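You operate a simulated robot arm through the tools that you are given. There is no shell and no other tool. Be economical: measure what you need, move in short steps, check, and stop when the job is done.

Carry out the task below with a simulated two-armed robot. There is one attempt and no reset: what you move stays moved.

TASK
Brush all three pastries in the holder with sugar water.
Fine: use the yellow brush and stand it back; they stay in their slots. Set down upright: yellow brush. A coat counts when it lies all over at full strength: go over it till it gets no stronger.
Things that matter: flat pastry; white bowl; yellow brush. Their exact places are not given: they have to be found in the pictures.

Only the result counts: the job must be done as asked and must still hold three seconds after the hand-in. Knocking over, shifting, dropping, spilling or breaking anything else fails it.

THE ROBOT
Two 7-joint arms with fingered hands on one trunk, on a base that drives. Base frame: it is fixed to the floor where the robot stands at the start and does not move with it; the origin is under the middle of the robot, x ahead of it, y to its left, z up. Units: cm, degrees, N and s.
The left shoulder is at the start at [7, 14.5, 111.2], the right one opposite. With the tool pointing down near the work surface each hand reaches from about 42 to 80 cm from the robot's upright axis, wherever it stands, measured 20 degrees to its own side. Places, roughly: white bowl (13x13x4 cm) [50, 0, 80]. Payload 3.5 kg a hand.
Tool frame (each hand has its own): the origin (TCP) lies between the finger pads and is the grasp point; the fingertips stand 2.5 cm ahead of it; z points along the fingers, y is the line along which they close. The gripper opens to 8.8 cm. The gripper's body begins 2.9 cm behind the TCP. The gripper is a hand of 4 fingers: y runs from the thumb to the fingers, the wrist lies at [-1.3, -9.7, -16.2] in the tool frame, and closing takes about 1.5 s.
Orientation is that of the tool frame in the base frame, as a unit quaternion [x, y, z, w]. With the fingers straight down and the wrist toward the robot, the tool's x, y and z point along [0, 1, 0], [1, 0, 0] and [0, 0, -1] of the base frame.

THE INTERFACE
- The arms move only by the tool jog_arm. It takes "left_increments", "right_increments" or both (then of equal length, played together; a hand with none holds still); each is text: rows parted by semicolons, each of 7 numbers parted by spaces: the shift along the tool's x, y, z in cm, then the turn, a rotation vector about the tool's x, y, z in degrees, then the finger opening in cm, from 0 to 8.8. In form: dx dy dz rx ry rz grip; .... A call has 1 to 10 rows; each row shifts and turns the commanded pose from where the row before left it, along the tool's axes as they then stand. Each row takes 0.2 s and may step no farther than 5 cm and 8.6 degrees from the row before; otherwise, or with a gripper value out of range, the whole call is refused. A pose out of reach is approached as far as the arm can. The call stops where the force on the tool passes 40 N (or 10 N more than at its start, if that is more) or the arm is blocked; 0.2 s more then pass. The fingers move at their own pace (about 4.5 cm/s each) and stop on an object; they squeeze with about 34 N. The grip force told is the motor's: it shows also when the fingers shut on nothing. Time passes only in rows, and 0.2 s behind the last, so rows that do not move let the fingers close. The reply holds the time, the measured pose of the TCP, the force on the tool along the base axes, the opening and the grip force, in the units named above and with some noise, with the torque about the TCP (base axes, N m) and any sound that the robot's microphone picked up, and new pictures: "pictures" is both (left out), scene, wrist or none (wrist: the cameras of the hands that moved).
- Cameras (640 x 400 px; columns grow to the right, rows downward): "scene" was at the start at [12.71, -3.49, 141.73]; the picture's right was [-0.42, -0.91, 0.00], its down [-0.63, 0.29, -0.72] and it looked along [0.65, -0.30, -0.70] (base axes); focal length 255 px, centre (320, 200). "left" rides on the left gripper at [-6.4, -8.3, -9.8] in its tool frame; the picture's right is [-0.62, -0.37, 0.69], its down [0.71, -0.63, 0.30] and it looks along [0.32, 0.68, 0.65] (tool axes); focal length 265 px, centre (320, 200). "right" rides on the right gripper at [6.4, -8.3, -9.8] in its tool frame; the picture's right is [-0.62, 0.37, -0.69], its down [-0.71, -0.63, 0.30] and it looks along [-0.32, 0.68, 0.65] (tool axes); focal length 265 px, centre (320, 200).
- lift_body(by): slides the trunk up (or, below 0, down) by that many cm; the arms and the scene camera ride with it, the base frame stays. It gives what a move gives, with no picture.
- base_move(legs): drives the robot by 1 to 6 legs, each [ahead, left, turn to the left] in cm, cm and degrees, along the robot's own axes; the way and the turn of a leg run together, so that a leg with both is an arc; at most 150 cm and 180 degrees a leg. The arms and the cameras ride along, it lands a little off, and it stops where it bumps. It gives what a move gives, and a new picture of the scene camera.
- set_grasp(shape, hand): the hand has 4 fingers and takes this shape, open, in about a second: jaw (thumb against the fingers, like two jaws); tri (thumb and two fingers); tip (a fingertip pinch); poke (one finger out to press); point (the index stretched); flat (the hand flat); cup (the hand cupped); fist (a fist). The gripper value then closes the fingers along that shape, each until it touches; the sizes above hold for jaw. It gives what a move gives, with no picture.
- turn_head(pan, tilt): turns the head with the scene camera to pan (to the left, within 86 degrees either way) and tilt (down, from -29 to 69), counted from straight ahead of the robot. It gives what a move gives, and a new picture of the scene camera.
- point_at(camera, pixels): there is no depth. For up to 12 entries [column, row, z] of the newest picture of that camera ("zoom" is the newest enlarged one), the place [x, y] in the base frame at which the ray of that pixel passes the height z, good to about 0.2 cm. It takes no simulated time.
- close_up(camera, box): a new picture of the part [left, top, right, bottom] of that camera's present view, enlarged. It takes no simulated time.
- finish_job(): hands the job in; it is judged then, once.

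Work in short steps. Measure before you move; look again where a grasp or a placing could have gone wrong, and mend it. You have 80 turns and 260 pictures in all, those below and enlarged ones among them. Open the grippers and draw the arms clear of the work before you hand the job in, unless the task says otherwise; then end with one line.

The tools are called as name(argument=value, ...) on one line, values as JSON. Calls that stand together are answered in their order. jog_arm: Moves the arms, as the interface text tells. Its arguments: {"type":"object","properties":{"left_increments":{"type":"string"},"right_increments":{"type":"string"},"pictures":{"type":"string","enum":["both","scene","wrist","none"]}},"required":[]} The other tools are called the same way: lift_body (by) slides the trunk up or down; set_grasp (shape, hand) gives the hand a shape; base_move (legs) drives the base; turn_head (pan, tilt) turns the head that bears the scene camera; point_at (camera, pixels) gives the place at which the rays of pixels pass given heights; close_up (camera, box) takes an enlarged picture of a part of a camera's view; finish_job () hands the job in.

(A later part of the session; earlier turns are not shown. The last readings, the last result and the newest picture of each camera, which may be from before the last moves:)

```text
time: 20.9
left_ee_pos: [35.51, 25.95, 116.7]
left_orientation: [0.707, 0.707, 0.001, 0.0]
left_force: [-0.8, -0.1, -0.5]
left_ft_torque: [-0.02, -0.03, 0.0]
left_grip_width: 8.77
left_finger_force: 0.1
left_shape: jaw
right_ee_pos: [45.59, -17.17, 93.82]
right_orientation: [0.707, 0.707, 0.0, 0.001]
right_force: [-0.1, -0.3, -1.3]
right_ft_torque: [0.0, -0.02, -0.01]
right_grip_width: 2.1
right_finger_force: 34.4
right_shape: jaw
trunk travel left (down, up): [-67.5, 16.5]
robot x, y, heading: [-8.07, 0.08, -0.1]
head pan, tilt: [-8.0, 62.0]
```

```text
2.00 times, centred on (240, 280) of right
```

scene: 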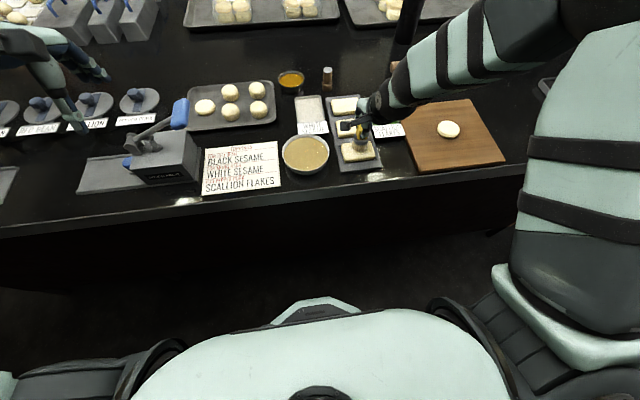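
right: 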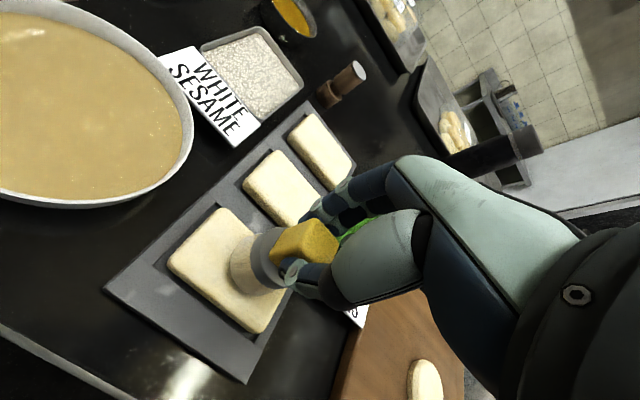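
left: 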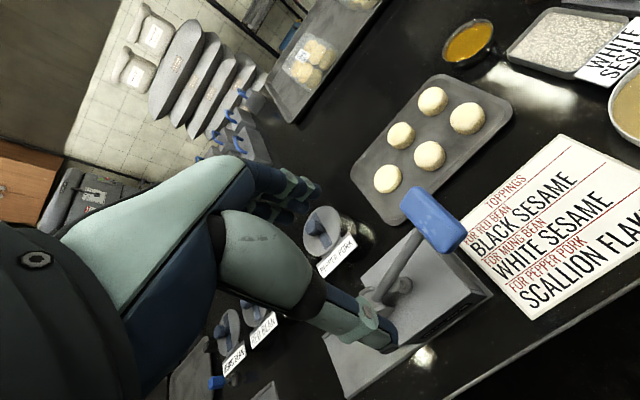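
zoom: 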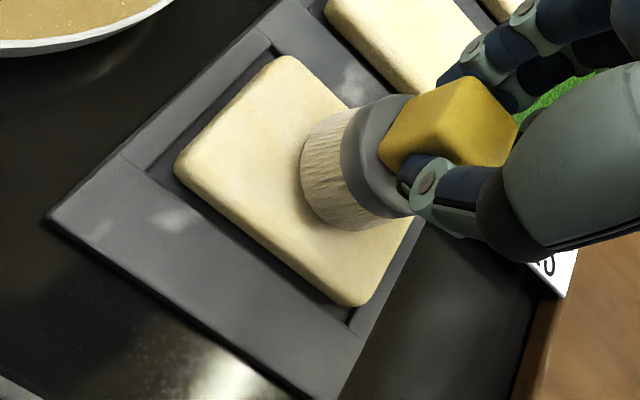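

The brush hovers just above the pastry. I lower in small steps to find contact.

jog_arm(right_increments="0 0 0.4 0 0 0 0;0 0 0.4 0 0 0 0;0 0 0 0 0 0 0", pictures="none")

jog_arm(right_increments="0 0 0.3 0 0 0 0;0 0 0 0 0 0 0;0 0 0 0 0 0 0", pictures="none")

close_up(camera="scene", box=[330, 120, 390, 180])

```text
time: 21.7
left_ee_pos: [35.6, 25.92, 116.74]
left_orientation: [0.707, 0.707, 0.0, 0.0]
left_force: [0.1, 0.0, -0.2]
left_ft_torque: [-0.02, -0.01, -0.01]
left_grip_width: 8.73
left_finger_force: 0.2
left_shape: jaw
right_ee_pos: [45.62, -17.11, 92.99]
right_orientation: [0.707, 0.707, 0.0, 0.001]
right_force: [0.0, -1.4, 0.3]
right_ft_torque: [-0.02, 0.03, 0.01]
right_grip_width: 2.08
right_finger_force: 33.8
right_shape: jaw
trunk travel left (down, up): [-67.5, 16.5]
robot x, y, heading: [-7.82, 0.08, 0.0]
head pan, tilt: [-8.0, 62.0]
```

```text
time: 22.5
left_ee_pos: [35.62, 25.98, 116.76]
left_orientation: [0.707, 0.707, 0.0, -0.001]
left_force: [0.0, 1.1, -0.2]
left_ft_torque: [-0.01, 0.0, 0.0]
left_grip_width: 8.79
left_finger_force: 0.1
left_shape: jaw
right_ee_pos: [45.62, -17.19, 92.89]
right_orientation: [0.707, 0.707, 0.0, 0.001]
right_force: [-0.8, -0.3, 2.1]
right_ft_torque: [-0.03, -0.07, 0.01]
right_grip_width: 2.11
right_finger_force: 34.2
right_shape: jaw
trunk travel left (down, up): [-67.5, 16.5]
robot x, y, heading: [-8.19, 0.32, -0.0]
head pan, tilt: [-8.0, 62.0]
```

```text
6.67 times, centred on (360, 150) of scene
```

zoom: 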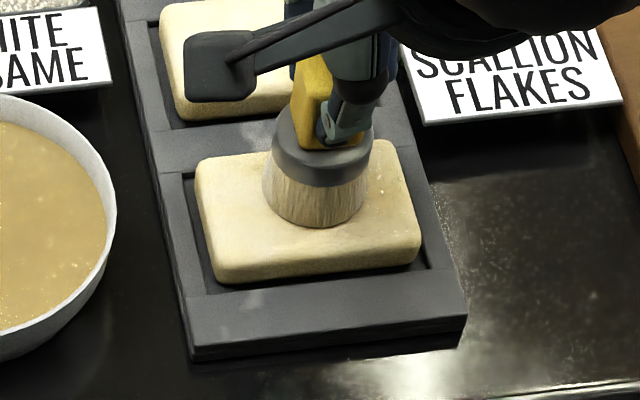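

Contact at about 2–3 N. I run a rectangular brushing stroke over the near pastry.

jog_arm(right_increments="0 -0.9 0 0 0 0 0;1.2 0 0 0 0 0 0;1.2 0 0 0 0 0 0;1.2 0 0 0 0 0 0;0 1.8 0 0 0 0 0;-1.4 0 0 0 0 0 0;-1.4 0 0 0 0 0 0;-1.4 0 0 0 0 0 0;-1.4 0 0 0 0 0 0;-1.4 0 0 0 0 0 0", pictures="none")

jog_arm(right_increments="0 -1.8 0 0 0 0 0;1.4 0 0 0 0 0 0;1.4 0 0 0 0 0 0;1.4 0 0 0 0 0 0;1.4 0 0 0 0 0 0;1.4 0 0 0 0 0 0;0 0.9 0 0 0 0 0;-1.75 0 0 0 0 0 0;-1.75 0 0 0 0 0 0;0 0 0 0 0 0 0")

close_up(camera="scene", box=[330, 120, 390, 180])

close_up(camera="right", box=[120, 180, 360, 380])

```text
time: 24.7
left_ee_pos: [35.52, 25.95, 116.71]
left_orientation: [0.708, 0.707, 0.001, 0.0]
left_force: [-0.2, -0.5, -0.3]
left_ft_torque: [0.01, 0.03, 0.01]
left_grip_width: 8.79
left_finger_force: 0.0
left_shape: jaw
right_ee_pos: [46.47, -20.67, 92.81]
right_orientation: [0.707, 0.707, 0.0, 0.001]
right_force: [-0.8, 1.0, 6.5]
right_ft_torque: [-0.03, -0.05, 0.04]
right_grip_width: 2.11
right_finger_force: 33.9
right_shape: jaw
trunk travel left (down, up): [-67.5, 16.5]
robot x, y, heading: [-8.19, 0.03, -0.1]
head pan, tilt: [-8.0, 62.0]
```

```text
time: 26.9
left_ee_pos: [35.5, 26.14, 116.69]
left_orientation: [0.707, 0.707, -0.001, 0.001]
left_force: [0.0, -0.1, 0.6]
left_ft_torque: [-0.03, 0.01, -0.01]
left_grip_width: 8.79
left_finger_force: 0.2
left_shape: jaw
right_ee_pos: [45.57, -17.0, 92.82]
right_orientation: [0.707, 0.708, 0.0, 0.001]
right_force: [0.4, 1.2, 4.3]
right_ft_torque: [0.16, -0.05, 0.01]
right_grip_width: 2.08
right_finger_force: 34.2
right_shape: jaw
trunk travel left (down, up): [-67.5, 16.5]
robot x, y, heading: [-7.88, 0.12, -0.1]
head pan, tilt: [-8.0, 62.0]
```

scene: 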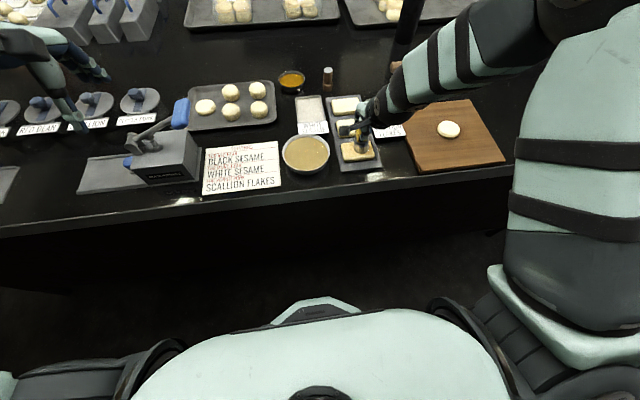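
right: 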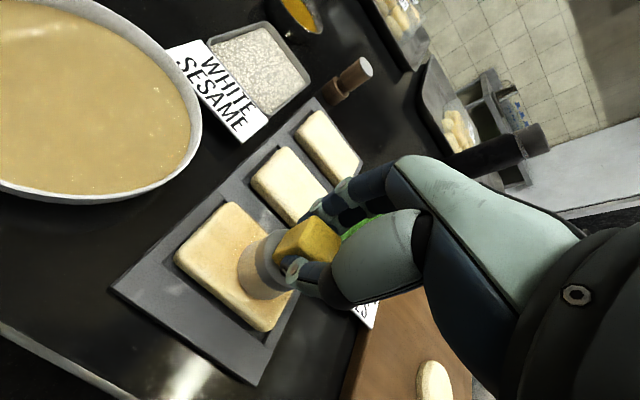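

```text
6.67 times, centred on (360, 150) of scene
```

zoom: 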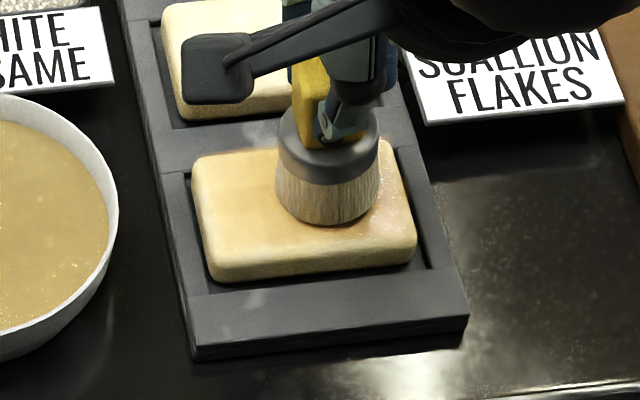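

```text
2.00 times, centred on (240, 280) of right
```

zoom: 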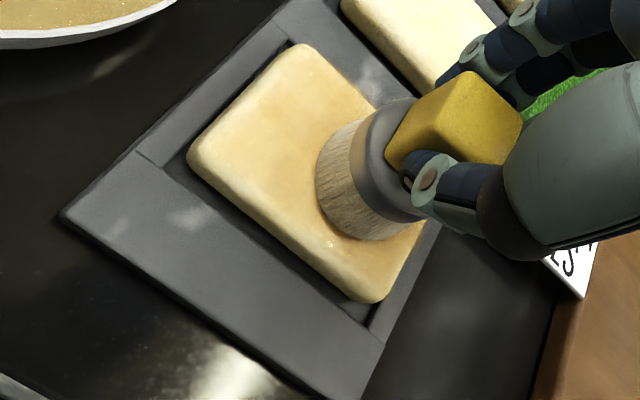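

The coat is building, edges paler. I go round again a little wider.

jog_arm(right_increments="0 -1.1 0 0 0 0 0;1.2 0 0 0 0 0 0;1.2 0 0 0 0 0 0;1.2 0 0 0 0 0 0;0 1.2 0 0 0 0 0;0 1.2 0 0 0 0 0;-1.5 0 0 0 0 0 0;-1.5 0 0 0 0 0 0;-1.5 0 0 0 0 0 0;-1.5 0 0 0 0 0 0", pictures="none")

jog_arm(right_increments="-1.3 0 0 0 0 0 0;0 -1.2 0 0 0 0 0;0 -1.2 0 0 0 0 0;1.5 0 0 0 0 0 0;1.5 0 0 0 0 0 0;1.5 0 0 0 0 0 0;1.5 0 0 0 0 0 0;1.3 0 0 0 0 0 0;0 1.3 0 0 0 0 0;0 0 0 0 0 0 0", pictures="none")

jog_arm(right_increments="-1.5 0 0 0 0 0 0;-1.5 0 0 0 0 0 0;-1.5 0 0 0 0 0 0;-1.5 0 0 0 0 0 0;-1.3 0 0 0 0 0 0;3 0 -3 0 0 0 0;2 0 -4 0 0 0 0;0 -3 -1 0 0 0 0;0 0 0 0 0 0 0;0 0 0 0 0 0 0")

close_up(camera="scene", box=[330, 110, 400, 180])

close_up(camera="right", box=[120, 180, 360, 380])

```text
time: 29.1
left_ee_pos: [35.59, 25.9, 116.8]
left_orientation: [0.706, 0.708, -0.001, 0.0]
left_force: [0.8, -1.0, 0.0]
left_ft_torque: [0.02, -0.02, 0.0]
left_grip_width: 8.75
left_finger_force: 0.0
left_shape: jaw
right_ee_pos: [46.97, -19.36, 92.81]
right_orientation: [0.707, 0.707, 0.0, 0.0]
right_force: [-0.1, 1.2, 5.1]
right_ft_torque: [0.2, -0.08, 0.02]
right_grip_width: 2.1
right_finger_force: 33.6
right_shape: jaw
trunk travel left (down, up): [-67.5, 16.5]
robot x, y, heading: [-8.02, 0.18, 0.4]
head pan, tilt: [-8.0, 62.0]
```

```text
time: 31.3
left_ee_pos: [35.42, 26.04, 116.87]
left_orientation: [0.707, 0.707, 0.001, 0.001]
left_force: [-0.7, 0.6, -0.3]
left_ft_torque: [0.01, 0.01, -0.01]
left_grip_width: 8.76
left_finger_force: 0.0
left_shape: jaw
right_ee_pos: [45.62, -13.36, 92.78]
right_orientation: [0.706, 0.708, 0.0, 0.0]
right_force: [-2.5, -1.3, 5.3]
right_ft_torque: [-0.1, 0.22, -0.03]
right_grip_width: 2.12
right_finger_force: 34.3
right_shape: jaw
trunk travel left (down, up): [-67.5, 16.5]
robot x, y, heading: [-8.05, 0.27, -0.0]
head pan, tilt: [-8.0, 62.0]
```

```text
time: 33.5
left_ee_pos: [35.68, 25.96, 116.75]
left_orientation: [0.707, 0.708, 0.0, 0.0]
left_force: [-0.9, 0.1, 0.4]
left_ft_torque: [-0.04, 0.01, 0.0]
left_grip_width: 8.76
left_finger_force: 0.0
left_shape: jaw
right_ee_pos: [42.94, -15.55, 100.71]
right_orientation: [0.707, 0.707, 0.0, 0.001]
right_force: [1.0, -0.7, -0.1]
right_ft_torque: [-0.03, 0.01, 0.01]
right_grip_width: 2.11
right_finger_force: 33.9
right_shape: jaw
trunk travel left (down, up): [-67.5, 16.5]
robot x, y, heading: [-7.95, 0.33, 0.2]
head pan, tilt: [-8.0, 62.0]
```

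scene: 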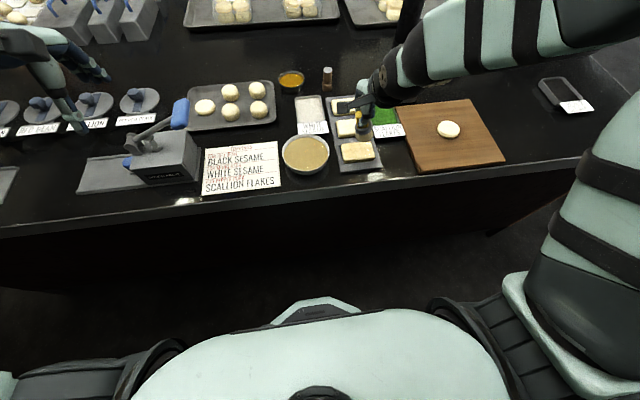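
right: 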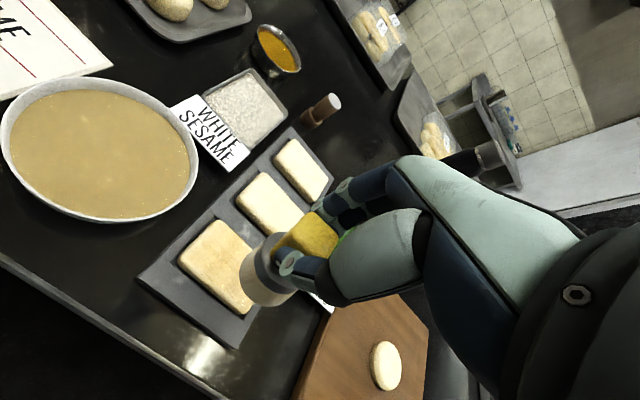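

```text
5.71 times, centred on (365, 145) of scene
```

zoom: 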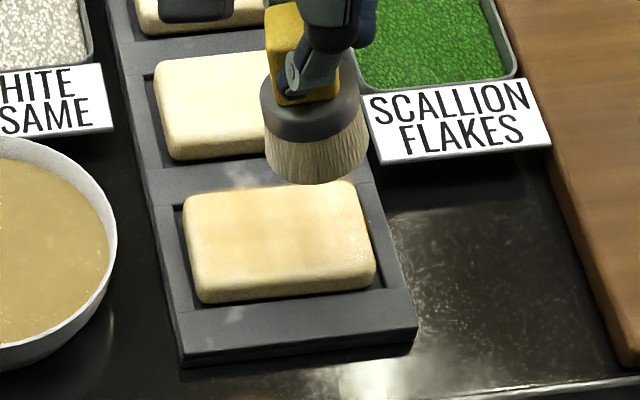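

```text
2.00 times, centred on (240, 280) of right
```

zoom: 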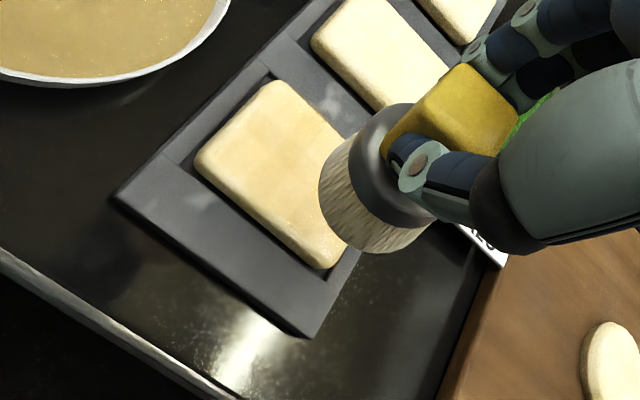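

The brush seems slightly tilted in the grip. I look closely at the brush and coat.

close_up(camera="scene", box=[340, 100, 380, 140])

close_up(camera="scene", box=[335, 135, 385, 170])

close_up(camera="right", box=[170, 130, 290, 330])

```text
10.00 times, centred on (360, 120) of scene
```

zoom: 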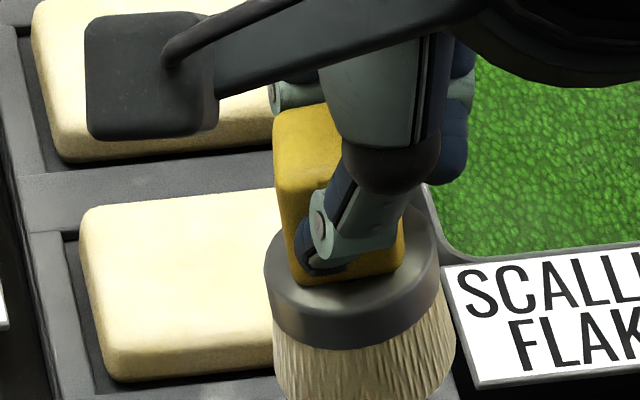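

```text
11.43 times, centred on (360, 152) of scene
```

zoom: 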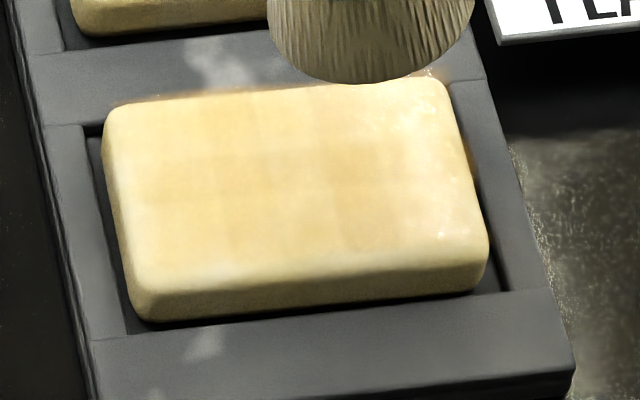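

```text
2.00 times, centred on (230, 230) of right
```

zoom: 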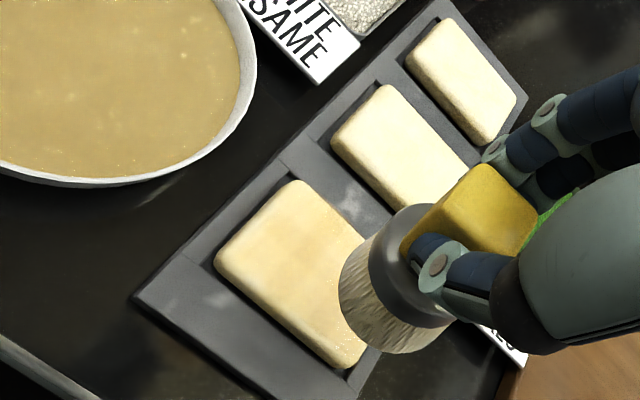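

The coat is strongest in the middle with pale edges, and the brush tipped ~8° about the grip axis. I go back to the bowl to re-wet and press it flat, which should square it.

jog_arm(right_increments="4 0.9 0 0 0 0 0;4 0.9 0 0 0 0 0;4.4 0.8 0 0 0 0 0;0 0 3 0 0 0 0;0 0 3 0 0 0 0;0 0 1.5 0 0 0 0;0 0 0.7 0 0 0 0;0 0 0.4 0 0 0 0;0 0 0.3 0 0 0 0;0 0 0 0 0 0 0")

close_up(camera="right", box=[120, 180, 360, 380])

```text
time: 35.7
left_ee_pos: [35.15, 25.94, 116.97]
left_orientation: [0.707, 0.707, 0.001, 0.001]
left_force: [-0.5, -0.4, -0.8]
left_ft_torque: [0.01, 0.03, -0.01]
left_grip_width: 8.75
left_finger_force: 0.0
left_shape: jaw
right_ee_pos: [45.57, -3.33, 92.28]
right_orientation: [0.708, 0.706, 0.004, 0.004]
right_force: [-0.4, -2.5, 26.7]
right_ft_torque: [0.09, -0.07, 0.03]
right_grip_width: 2.17
right_finger_force: 33.8
right_shape: jaw
trunk travel left (down, up): [-67.5, 16.5]
robot x, y, heading: [-7.98, 0.04, -0.1]
head pan, tilt: [-8.0, 62.0]
```

scene: 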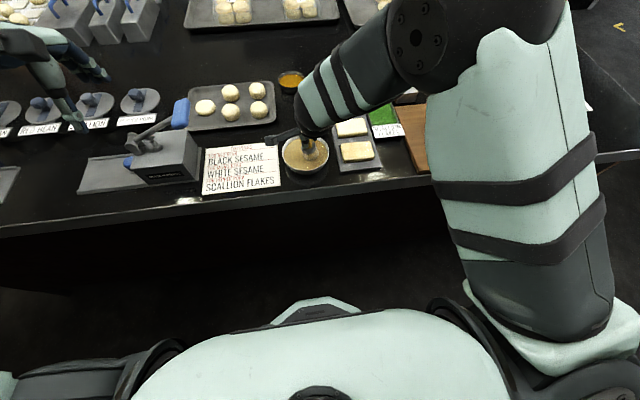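
right: 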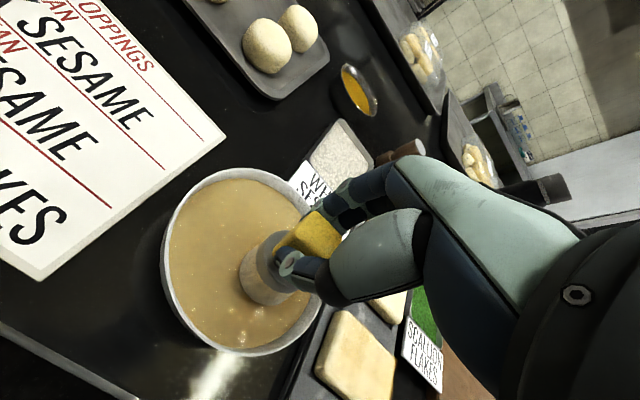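

```text
2.00 times, centred on (240, 280) of right
```

zoom: 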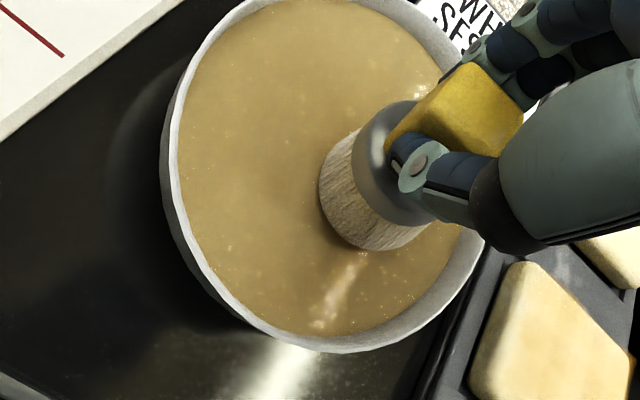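

The brush is re-wetted but still leaning with its bottom to -y. I'll zigzag the near pastry with x-direction strokes, stepping toward -y, which should drag the brush straight.

jog_arm(right_increments="0 0 -1 0 0 0 0;0 0 -3 0 0 0 0;0 0 -3 0 0 0 0;-3.3 -0.4 0 0 0 0 0;-3.4 -0.4 0 0 0 0 0;-3.4 -0.35 0 0 0 0 0;0 0 3 0 0 0 0;0 0 2.4 0 0 0 0;0 0 0.65 0 0 0 0;0 0 0 0 0 0 0", pictures="none")

jog_arm(right_increments="0 1.35 0 0 0 0 0;0 1.35 0 0 0 0 0;-1.5 0 0 0 0 0 0;0 -1.35 0 0 0 0 0;0 -1.35 0 0 0 0 0;-1.5 0 0 0 0 0 0;0 1.35 0 0 0 0 0;0 1.35 0 0 0 0 0;-1.5 0 0 0 0 0 0;0 -1.35 0 0 0 0 0", pictures="none")

jog_arm(right_increments="0 -1.35 0 0 0 0 0;-1.5 0 0 0 0 0 0;0 1.35 0 0 0 0 0;0 1.35 0 0 0 0 0;-1.5 0 0 0 0 0 0;0 -1.35 0 0 0 0 0;0 -1.35 0 0 0 0 0;0 0 -0.6 0 0 0 0;0 0 -3 0 0 0 0;0 0 -3 0 0 0 0")

close_up(camera="scene", box=[335, 120, 395, 170])

close_up(camera="right", box=[120, 180, 360, 380])

```text
time: 37.9
left_ee_pos: [35.62, 26.02, 116.87]
left_orientation: [0.707, 0.707, 0.0, 0.0]
left_force: [-0.7, 0.1, 0.0]
left_ft_torque: [0.0, 0.01, -0.01]
left_grip_width: 8.77
left_finger_force: 0.2
left_shape: jaw
right_ee_pos: [44.37, -13.29, 92.87]
right_orientation: [0.707, 0.708, 0.0, 0.001]
right_force: [-1.0, -0.2, 3.9]
right_ft_torque: [0.01, 0.02, -0.03]
right_grip_width: 2.11
right_finger_force: 34.2
right_shape: jaw
trunk travel left (down, up): [-67.5, 16.5]
robot x, y, heading: [-8.22, -0.2, 0.0]
head pan, tilt: [-8.0, 62.0]
```

```text
time: 40.1
left_ee_pos: [35.58, 25.99, 116.77]
left_orientation: [0.707, 0.707, 0.0, 0.001]
left_force: [-0.4, 0.7, -0.2]
left_ft_torque: [0.0, -0.02, 0.01]
left_grip_width: 8.74
left_finger_force: 0.0
left_shape: jaw
right_ee_pos: [45.65, -17.91, 92.88]
right_orientation: [0.707, 0.707, -0.001, 0.002]
right_force: [0.3, -1.1, 2.5]
right_ft_torque: [0.01, -0.03, 0.02]
right_grip_width: 2.07
right_finger_force: 33.6
right_shape: jaw
trunk travel left (down, up): [-67.5, 16.5]
robot x, y, heading: [-8.1, -0.04, 0.2]
head pan, tilt: [-8.0, 62.0]
```

```text
time: 42.3
left_ee_pos: [35.58, 25.91, 116.68]
left_orientation: [0.707, 0.707, 0.0, 0.001]
left_force: [0.3, 0.1, 0.1]
left_ft_torque: [-0.02, -0.01, 0.01]
left_grip_width: 8.77
left_finger_force: 0.1
left_shape: jaw
right_ee_pos: [44.33, -21.02, 99.36]
right_orientation: [0.707, 0.708, 0.0, -0.001]
right_force: [0.0, 0.3, -0.7]
right_ft_torque: [0.02, 0.02, 0.01]
right_grip_width: 2.09
right_finger_force: 33.8
right_shape: jaw
trunk travel left (down, up): [-67.5, 16.5]
robot x, y, heading: [-7.9, -0.01, 0.2]
head pan, tilt: [-8.0, 62.0]
```

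scene: 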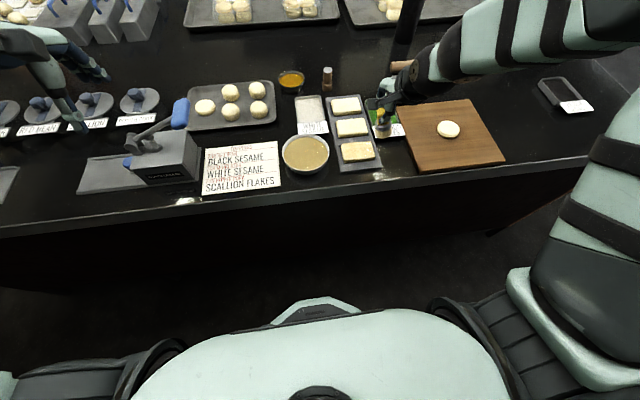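
right: 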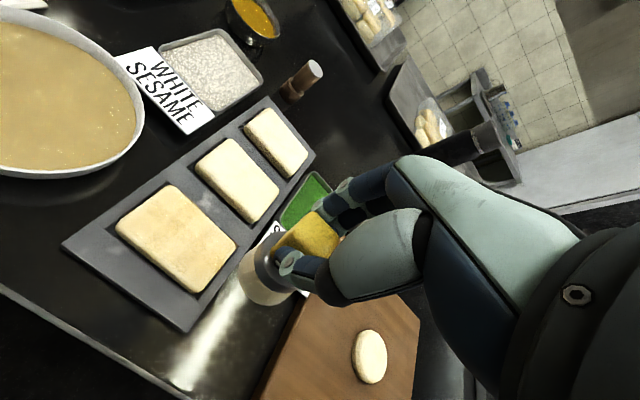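

```text
8.00 times, centred on (365, 145) of scene
```

zoom: 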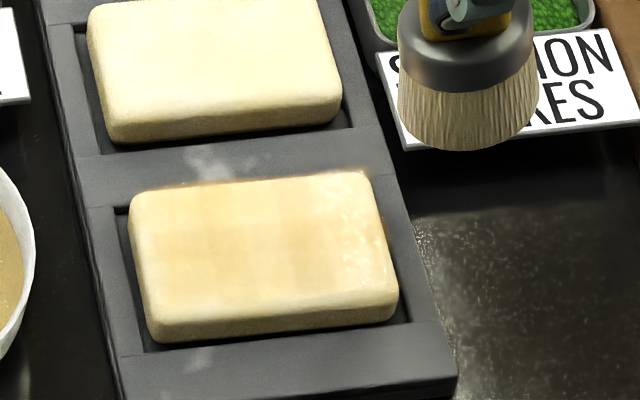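

```text
2.00 times, centred on (240, 280) of right
```

zoom: 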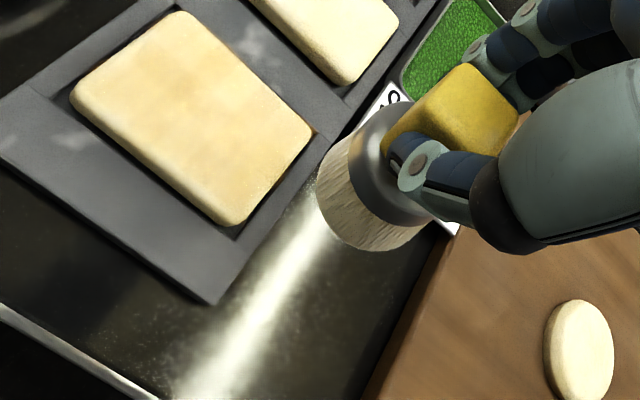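

The coat is now stronger, but the brush leans ~9° so its contact is offset to -y, leaving the +y edge paler. I turn the hand +8.5° about its y axis to set the brush vertical and look.

jog_arm(right_increments="0 0 0 0 4.25 0 0;0 0 0 0 4.25 0 0;0 0 0 0 0 0 0;0 0 0 0 0 0 0", pictures="wrist")

close_up(camera="scene", box=[360, 90, 410, 145])

```text
time: 43.3
left_ee_pos: [35.57, 25.85, 116.69]
left_orientation: [0.707, 0.708, 0.0, 0.0]
left_force: [-1.2, -0.3, 0.3]
left_ft_torque: [0.0, 0.03, 0.02]
left_grip_width: 8.74
left_finger_force: 0.0
left_shape: jaw
right_ee_pos: [44.38, -21.02, 99.42]
right_orientation: [0.705, 0.705, 0.052, -0.052]
right_force: [0.6, 0.0, -0.5]
right_ft_torque: [-0.02, -0.01, -0.03]
right_grip_width: 2.11
right_finger_force: 34.0
right_shape: jaw
trunk travel left (down, up): [-67.5, 16.5]
robot x, y, heading: [-8.29, -0.02, -0.1]
head pan, tilt: [-8.0, 62.0]
```

right: 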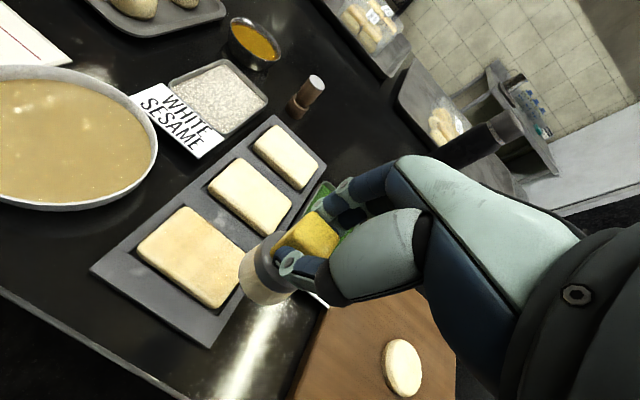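

```text
7.27 times, centred on (385, 118) of scene
```

zoom: 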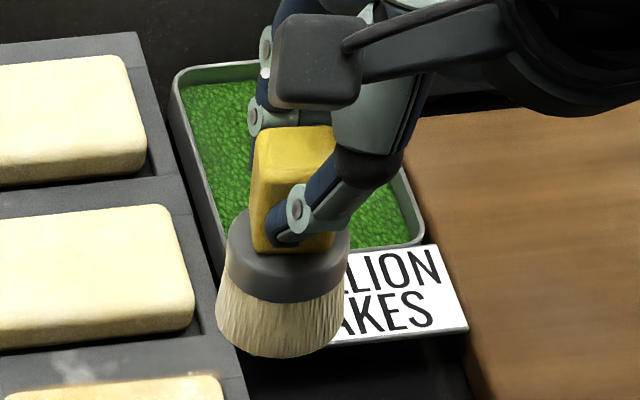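

I measure the remaining lean: block top centre versus bristle bottom centre.

point_at(camera="zoom", pixels=[[297, 143, 99.4], [280, 320, 92.5], [216, 318, 92.5], [343, 322, 92.5], [226, 255, 95.5], [350, 262, 95.5]])

close_up(camera="right", box=[220, 180, 380, 330])

```text
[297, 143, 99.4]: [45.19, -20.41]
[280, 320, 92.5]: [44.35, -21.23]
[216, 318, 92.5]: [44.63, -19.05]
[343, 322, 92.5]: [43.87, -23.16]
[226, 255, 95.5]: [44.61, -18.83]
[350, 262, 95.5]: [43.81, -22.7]
```

```text
2.67 times, centred on (300, 255) of right
```

zoom: 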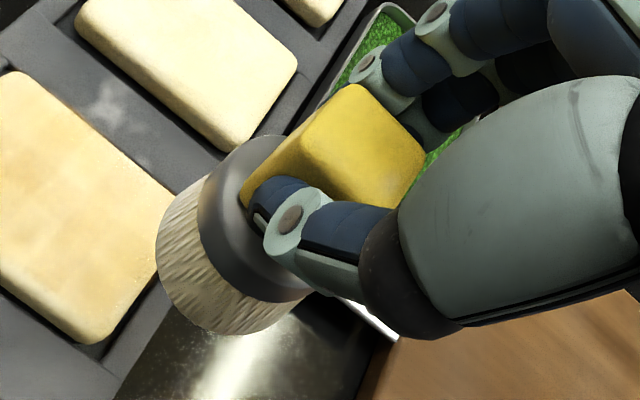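

About 6° of lean remains, so I turn a further 6° and remeasure.

jog_arm(right_increments="0 0 0 0 6 0 0;0 0 0 0 0 0 0;0 0 0 0 0 0 0", pictures="none")

close_up(camera="scene", box=[360, 90, 410, 145])

```text
time: 44.1
left_ee_pos: [35.59, 25.84, 116.66]
left_orientation: [0.707, 0.707, 0.0, 0.0]
left_force: [0.4, 0.3, -0.1]
left_ft_torque: [0.01, 0.01, -0.04]
left_grip_width: 8.78
left_finger_force: 0.0
left_shape: jaw
right_ee_pos: [44.5, -20.86, 99.44]
right_orientation: [0.701, 0.701, 0.089, -0.089]
right_force: [-0.9, -0.5, -0.7]
right_ft_torque: [-0.01, -0.02, -0.02]
right_grip_width: 2.08
right_finger_force: 34.3
right_shape: jaw
trunk travel left (down, up): [-67.5, 16.5]
robot x, y, heading: [-8.15, -0.13, -0.1]
head pan, tilt: [-8.0, 62.0]
```

```text
7.27 times, centred on (385, 118) of scene
```

zoom: 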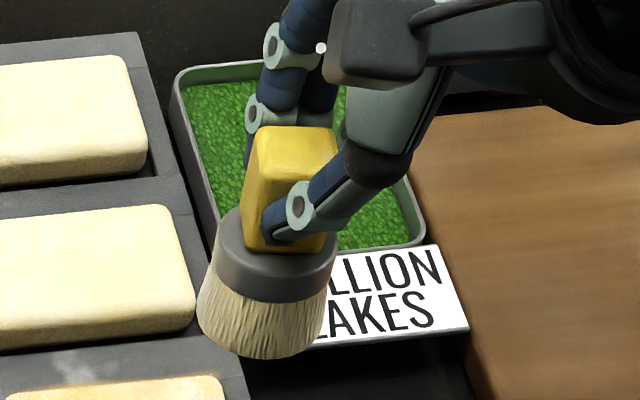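

Remeasuring the axis now.

point_at(camera="zoom", pixels=[[295, 143, 99.4], [261, 320, 92.5], [197, 313, 92.5], [325, 322, 92.5], [215, 250, 95.5], [337, 262, 95.5]])

close_up(camera="scene", box=[335, 135, 385, 170])

```text
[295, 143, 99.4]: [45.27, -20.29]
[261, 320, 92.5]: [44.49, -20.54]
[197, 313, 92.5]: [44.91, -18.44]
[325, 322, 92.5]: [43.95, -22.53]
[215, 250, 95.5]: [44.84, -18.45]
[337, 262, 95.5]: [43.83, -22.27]
```

```text
11.43 times, centred on (360, 152) of scene
```

zoom: 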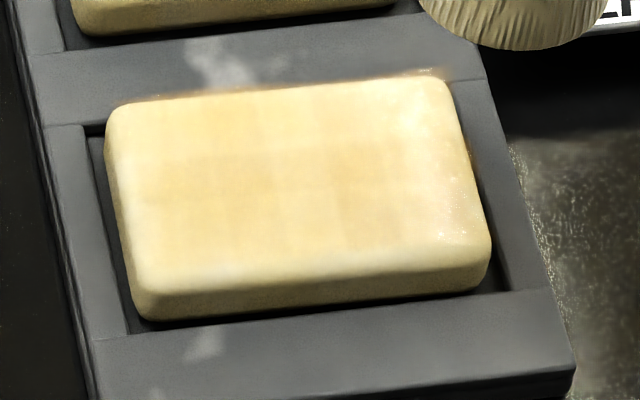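

The brush is now vertical within 2°, its bottom centre 0.4 cm to +y of the TCP. I descend at the -y end of the near pastry and probe contact.

jog_arm(right_increments="-0.75 -0.3 2.9 0 0 0 0;-0.75 -0.3 2.9 0 0 0 0;-0.06 0 0.24 0 0 0 0;0 0 0 0 0 0 0;0 0 0 0 0 0 0", pictures="none")

jog_arm(right_increments="-0.07 0 0.29 0 0 0 0;0 0 0 0 0 0 0;0 0 0 0 0 0 0", pictures="scene")

close_up(camera="scene", box=[335, 115, 395, 170])

```text
time: 45.3
left_ee_pos: [35.58, 25.88, 116.79]
left_orientation: [0.707, 0.707, 0.0, 0.0]
left_force: [1.3, -0.1, 0.2]
left_ft_torque: [0.0, 0.03, -0.01]
left_grip_width: 8.76
left_finger_force: 0.0
left_shape: jaw
right_ee_pos: [43.85, -21.08, 93.11]
right_orientation: [0.701, 0.702, 0.089, -0.089]
right_force: [-0.5, -0.9, -0.3]
right_ft_torque: [0.04, 0.01, 0.02]
right_grip_width: 2.11
right_finger_force: 33.5
right_shape: jaw
trunk travel left (down, up): [-67.5, 16.5]
robot x, y, heading: [-7.96, -0.2, 0.2]
head pan, tilt: [-8.0, 62.0]
```

```text
time: 46.1
left_ee_pos: [35.63, 25.91, 116.7]
left_orientation: [0.707, 0.707, 0.0, 0.0]
left_force: [0.4, -0.8, 0.0]
left_ft_torque: [0.01, 0.03, -0.01]
left_grip_width: 8.75
left_finger_force: 0.0
left_shape: jaw
right_ee_pos: [43.77, -20.77, 92.89]
right_orientation: [0.702, 0.701, 0.089, -0.089]
right_force: [-0.1, -0.3, 0.1]
right_ft_torque: [-0.01, 0.0, 0.01]
right_grip_width: 2.08
right_finger_force: 33.4
right_shape: jaw
trunk travel left (down, up): [-67.5, 16.5]
robot x, y, heading: [-8.22, -0.31, -0.2]
head pan, tilt: [-8.0, 62.0]
```

scene: 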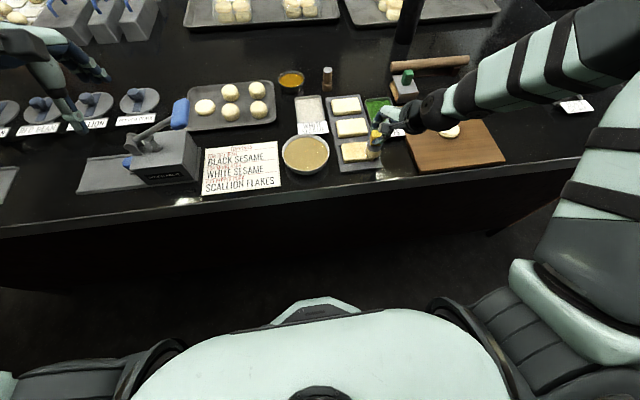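

```text
7.27 times, centred on (365, 142) of scene
```

zoom: 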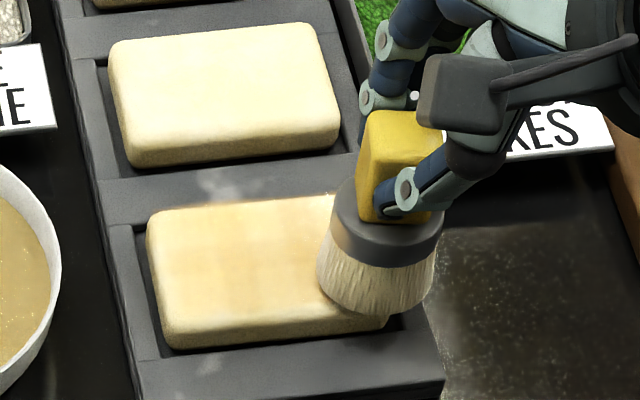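

Still no contact at 92.9. I lower a further 0.3 and start x-direction strokes, lifting between columns to keep the brush from tipping.

jog_arm(right_increments="-0.075 0 0.29 0 0 0 0;0 1.75 0 0 0 0 0;0 1.75 0 0 0 0 0;1.53 0 -0.12 0 0 0 0;-0.125 0 0.484 0 0 0 0;0 -1.75 0 0 0 0 0;0 -1.75 0 0 0 0 0;1.53 0 -0.12 0 0 0 0;-0.125 0 0.484 0 0 0 0;0 1.75 0 0 0 0 0", pictures="scene")

close_up(camera="scene", box=[335, 115, 395, 170])

```text
time: 48.3
left_ee_pos: [35.45, 25.89, 116.86]
left_orientation: [0.708, 0.707, 0.0, -0.001]
left_force: [-0.1, 0.6, -0.7]
left_ft_torque: [-0.02, 0.02, -0.01]
left_grip_width: 8.75
left_finger_force: 0.2
left_shape: jaw
right_ee_pos: [45.68, -17.94, 92.64]
right_orientation: [0.701, 0.702, 0.091, -0.09]
right_force: [-2.2, 0.1, 5.8]
right_ft_torque: [0.03, 0.06, 0.04]
right_grip_width: 2.07
right_finger_force: 34.1
right_shape: jaw
trunk travel left (down, up): [-67.5, 16.5]
robot x, y, heading: [-7.84, 0.16, 0.1]
head pan, tilt: [-8.0, 62.0]
```

scene: 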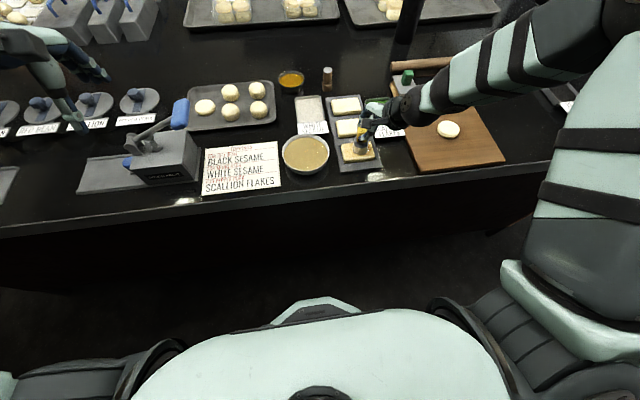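

```text
7.27 times, centred on (365, 142) of scene
```

zoom: 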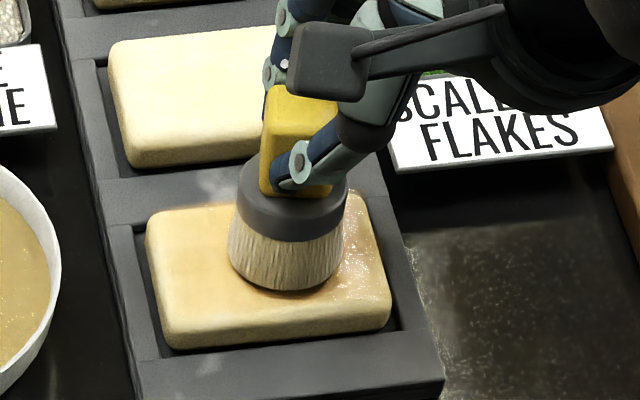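

Good: the brushed right part is deeper and even. I continue the columns to the +y end.

jog_arm(right_increments="0 1.75 0 0 0 0 0;1.53 0 -0.12 0 0 0 0;-0.125 0 0.484 0 0 0 0;0 -1.75 0 0 0 0 0;0 -1.75 0 0 0 0 0;1.53 0 -0.12 0 0 0 0;-0.125 0 0.484 0 0 0 0;0 1.75 0 0 0 0 0;0 1.75 0 0 0 0 0;1.53 0 -0.12 0 0 0 0", pictures="none")

jog_arm(right_increments="-0.125 0 0.484 0 0 0 0;0 -1.75 0 0 0 0 0;0 -1.75 0 0 0 0 0;0.25 0 -1 0 0 0 0;1 0 -4 0 0 0 0;3 3 0 0 0 0 0;0 0 0 0 0 0 0", pictures="scene")

close_up(camera="scene", box=[320, 105, 390, 170])

close_up(camera="scene", box=[335, 135, 385, 170])

```text
time: 50.5
left_ee_pos: [35.63, 26.06, 116.78]
left_orientation: [0.707, 0.707, 0.0, 0.001]
left_force: [0.1, 0.2, 0.3]
left_ft_torque: [0.0, 0.01, 0.0]
left_grip_width: 8.75
left_finger_force: 0.0
left_shape: jaw
right_ee_pos: [47.41, -13.49, 93.06]
right_orientation: [0.702, 0.701, 0.089, -0.089]
right_force: [0.2, -0.5, -0.5]
right_ft_torque: [0.02, -0.05, -0.03]
right_grip_width: 2.06
right_finger_force: 34.3
right_shape: jaw
trunk travel left (down, up): [-67.5, 16.5]
robot x, y, heading: [-8.16, -0.2, -0.1]
head pan, tilt: [-8.0, 62.0]
```

```text
time: 52.1
left_ee_pos: [35.59, 25.76, 116.76]
left_orientation: [0.708, 0.707, 0.0, -0.001]
left_force: [-0.1, -0.3, 0.6]
left_ft_torque: [0.02, 0.0, 0.02]
left_grip_width: 8.76
left_finger_force: 0.0
left_shape: jaw
right_ee_pos: [46.82, -10.85, 98.31]
right_orientation: [0.702, 0.701, 0.09, -0.089]
right_force: [0.4, -0.4, -1.6]
right_ft_torque: [0.0, 0.0, 0.0]
right_grip_width: 2.07
right_finger_force: 34.3
right_shape: jaw
trunk travel left (down, up): [-67.5, 16.5]
robot x, y, heading: [-8.43, 0.04, -0.1]
head pan, tilt: [-8.0, 62.0]
```

scene: 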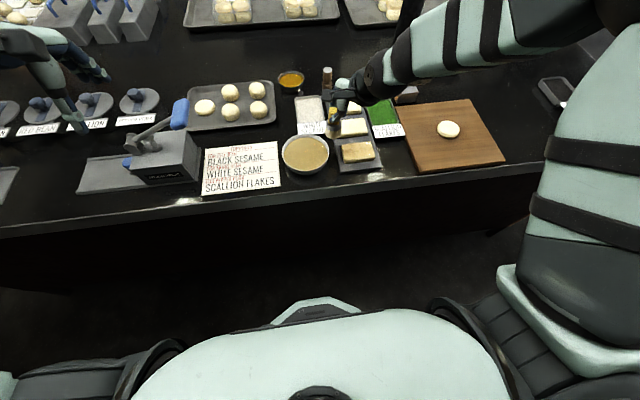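

```text
6.15 times, centred on (355, 138) of scene
```

zoom: 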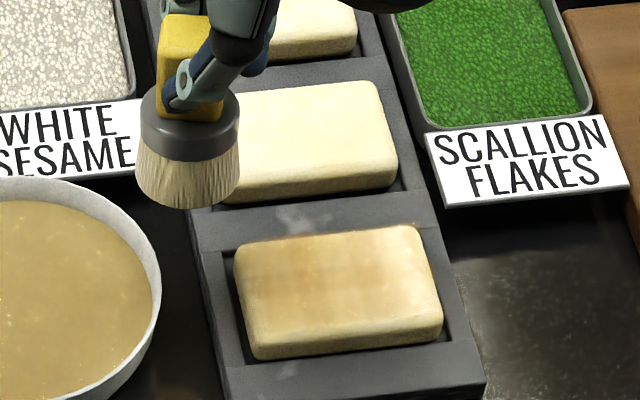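

```text
11.43 times, centred on (360, 152) of scene
```

zoom: 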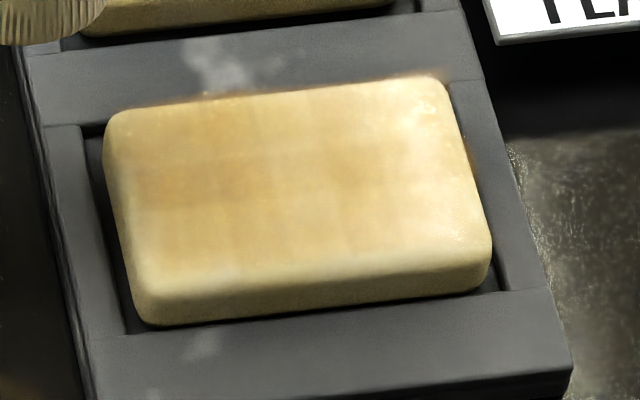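

The right and front parts look paler, which may be glare; I check with the wrist camera.

jog_arm(right_increments="0.8 0 -3 0 0 0 0;0 0 0 0 0 0 0", pictures="wrist")

close_up(camera="right", box=[180, 200, 360, 390])

```text
time: 52.7
left_ee_pos: [35.57, 25.86, 116.79]
left_orientation: [0.707, 0.707, 0.0, 0.0]
left_force: [0.3, -0.3, 0.2]
left_ft_torque: [-0.01, 0.0, 0.0]
left_grip_width: 8.77
left_finger_force: 0.0
left_shape: jaw
right_ee_pos: [46.76, -10.83, 101.55]
right_orientation: [0.702, 0.701, 0.089, -0.09]
right_force: [-0.7, 0.3, -0.9]
right_ft_torque: [0.01, 0.0, 0.01]
right_grip_width: 2.08
right_finger_force: 34.0
right_shape: jaw
trunk travel left (down, up): [-67.5, 16.5]
robot x, y, heading: [-7.84, 0.33, -0.0]
head pan, tilt: [-8.0, 62.0]
```

right: 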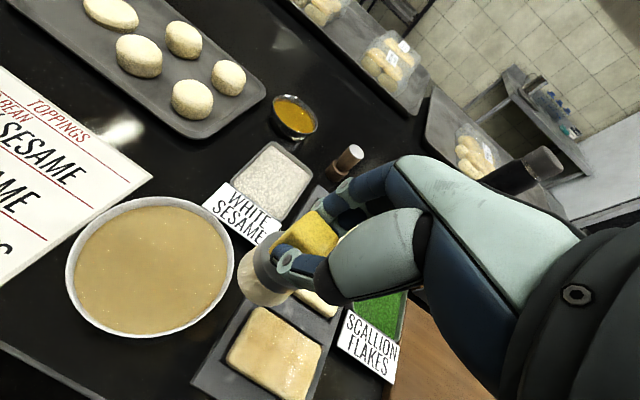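

```text
2.11 times, centred on (270, 295) of right
```

zoom: 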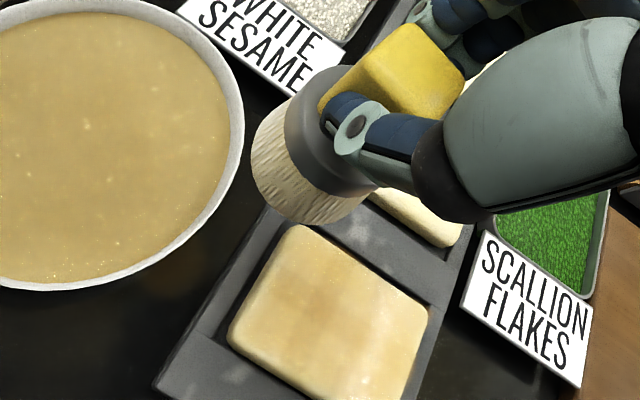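

Edges are really paler. I re-wet the brush gently in the bowl, then do longer strokes reaching past the edges.

jog_arm(right_increments="3.53 -0.6 0.92 0 0 0 0;3.54 -0.6 0.92 0 0 0 0;-0.75 0 2.9 0 0 0 0;-0.75 0 2.9 0 0 0 0;-0.5 0 1.94 0 0 0 0;-0.2 0 0.8 0 0 0 0;-0.15 0 0.56 0 0 0 0;0 0 0 0 0 0 0;0 0 0 0 0 0 0", pictures="scene")

close_up(camera="scene", box=[270, 120, 390, 190])

```text
time: 54.7
left_ee_pos: [35.67, 25.88, 116.59]
left_orientation: [0.707, 0.707, -0.001, 0.0]
left_force: [0.0, 0.2, -0.6]
left_ft_torque: [0.0, 0.0, 0.01]
left_grip_width: 8.72
left_finger_force: 0.0
left_shape: jaw
right_ee_pos: [45.55, -3.43, 92.19]
right_orientation: [0.701, 0.702, 0.09, -0.088]
right_force: [0.7, 0.7, 2.4]
right_ft_torque: [-0.02, -0.08, 0.03]
right_grip_width: 2.06
right_finger_force: 34.1
right_shape: jaw
trunk travel left (down, up): [-67.5, 16.5]
robot x, y, heading: [-8.0, -0.06, 0.3]
head pan, tilt: [-8.0, 62.0]
```

scene: 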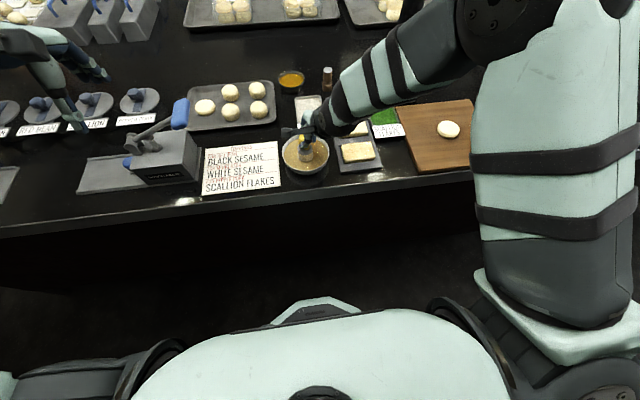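

```text
5.33 times, centred on (330, 155) of scene
```

zoom: 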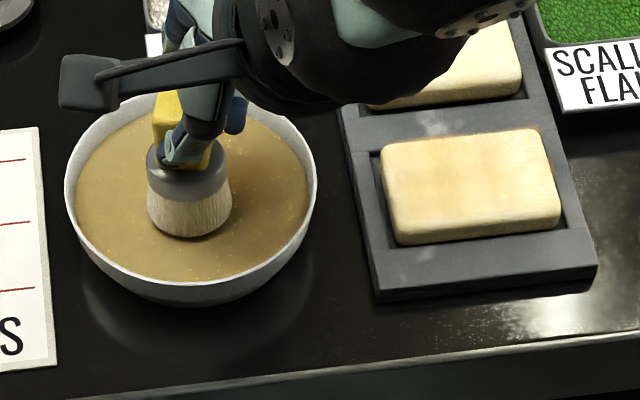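

Light contact and wet. Now back to the near pastry's -y end, then full six-column pass and a return pass.

jog_arm(right_increments="0.5 0 -1.9 0 0 0 0;1 0 -3.9 0 0 0 0;-4.33 -0.54 -1.12 0 0 0 0;-4.33 -0.54 -1.12 0 0 0 0;-4.33 -0.54 -1.12 0 0 0 0;-4.33 -0.53 -1.12 0 0 0 0;-0.7 0 2.7 0 0 0 0;-0.55 0 2.1 0 0 0 0;-0.15 0 0.62 0 0 0 0;0 0 0 0 0 0 0", pictures="none")

jog_arm(right_increments="0 2.45 0 0 0 0 0;0 2.45 0 0 0 0 0;1.58 0 -0.11 0 0 0 0;-0.125 0 0.484 0 0 0 0;0 -2.45 0 0 0 0 0;0 -2.45 0 0 0 0 0;1.58 0 -0.11 0 0 0 0;-0.125 0 0.484 0 0 0 0;0 2.45 0 0 0 0 0;0 2.45 0 0 0 0 0", pictures="scene")

close_up(camera="scene", box=[320, 105, 390, 170])

```text
time: 56.9
left_ee_pos: [35.54, 25.91, 116.77]
left_orientation: [0.707, 0.708, -0.001, 0.002]
left_force: [0.2, 0.5, -0.1]
left_ft_torque: [-0.03, 0.02, 0.0]
left_grip_width: 8.77
left_finger_force: 0.0
left_shape: jaw
right_ee_pos: [43.41, -21.21, 92.72]
right_orientation: [0.702, 0.701, 0.089, -0.089]
right_force: [-0.2, -0.9, 4.7]
right_ft_torque: [0.03, -0.08, -0.02]
right_grip_width: 2.06
right_finger_force: 33.9
right_shape: jaw
trunk travel left (down, up): [-67.5, 16.5]
robot x, y, heading: [-7.94, -0.41, 0.0]
head pan, tilt: [-8.0, 62.0]
```

```text
time: 59.1
left_ee_pos: [35.71, 25.96, 116.61]
left_orientation: [0.708, 0.706, 0.0, -0.001]
left_force: [0.4, 0.8, -0.2]
left_ft_torque: [-0.02, 0.01, 0.0]
left_grip_width: 8.79
left_finger_force: 0.0
left_shape: jaw
right_ee_pos: [48.36, -18.34, 92.49]
right_orientation: [0.702, 0.701, 0.089, -0.09]
right_force: [0.0, 0.1, -0.5]
right_ft_torque: [-0.01, 0.04, 0.0]
right_grip_width: 2.05
right_finger_force: 34.2
right_shape: jaw
trunk travel left (down, up): [-67.5, 16.5]
robot x, y, heading: [-7.66, 0.14, 0.2]
head pan, tilt: [-8.0, 62.0]
```

scene: 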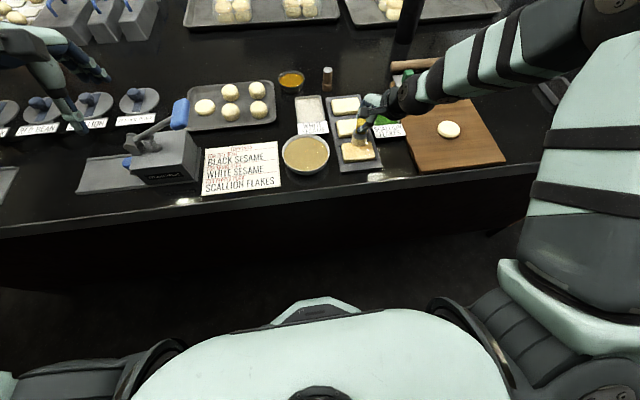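

```text
6.15 times, centred on (355, 138) of scene
```

zoom: 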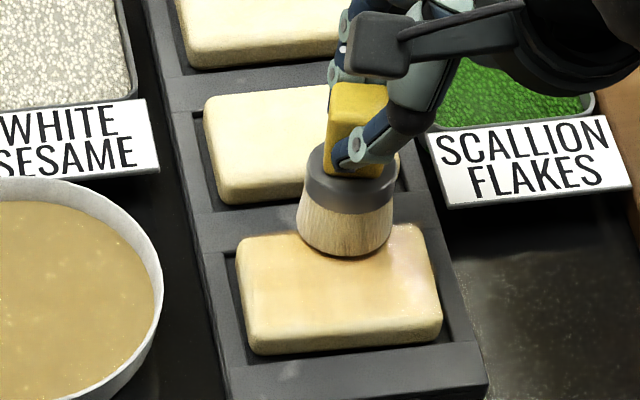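

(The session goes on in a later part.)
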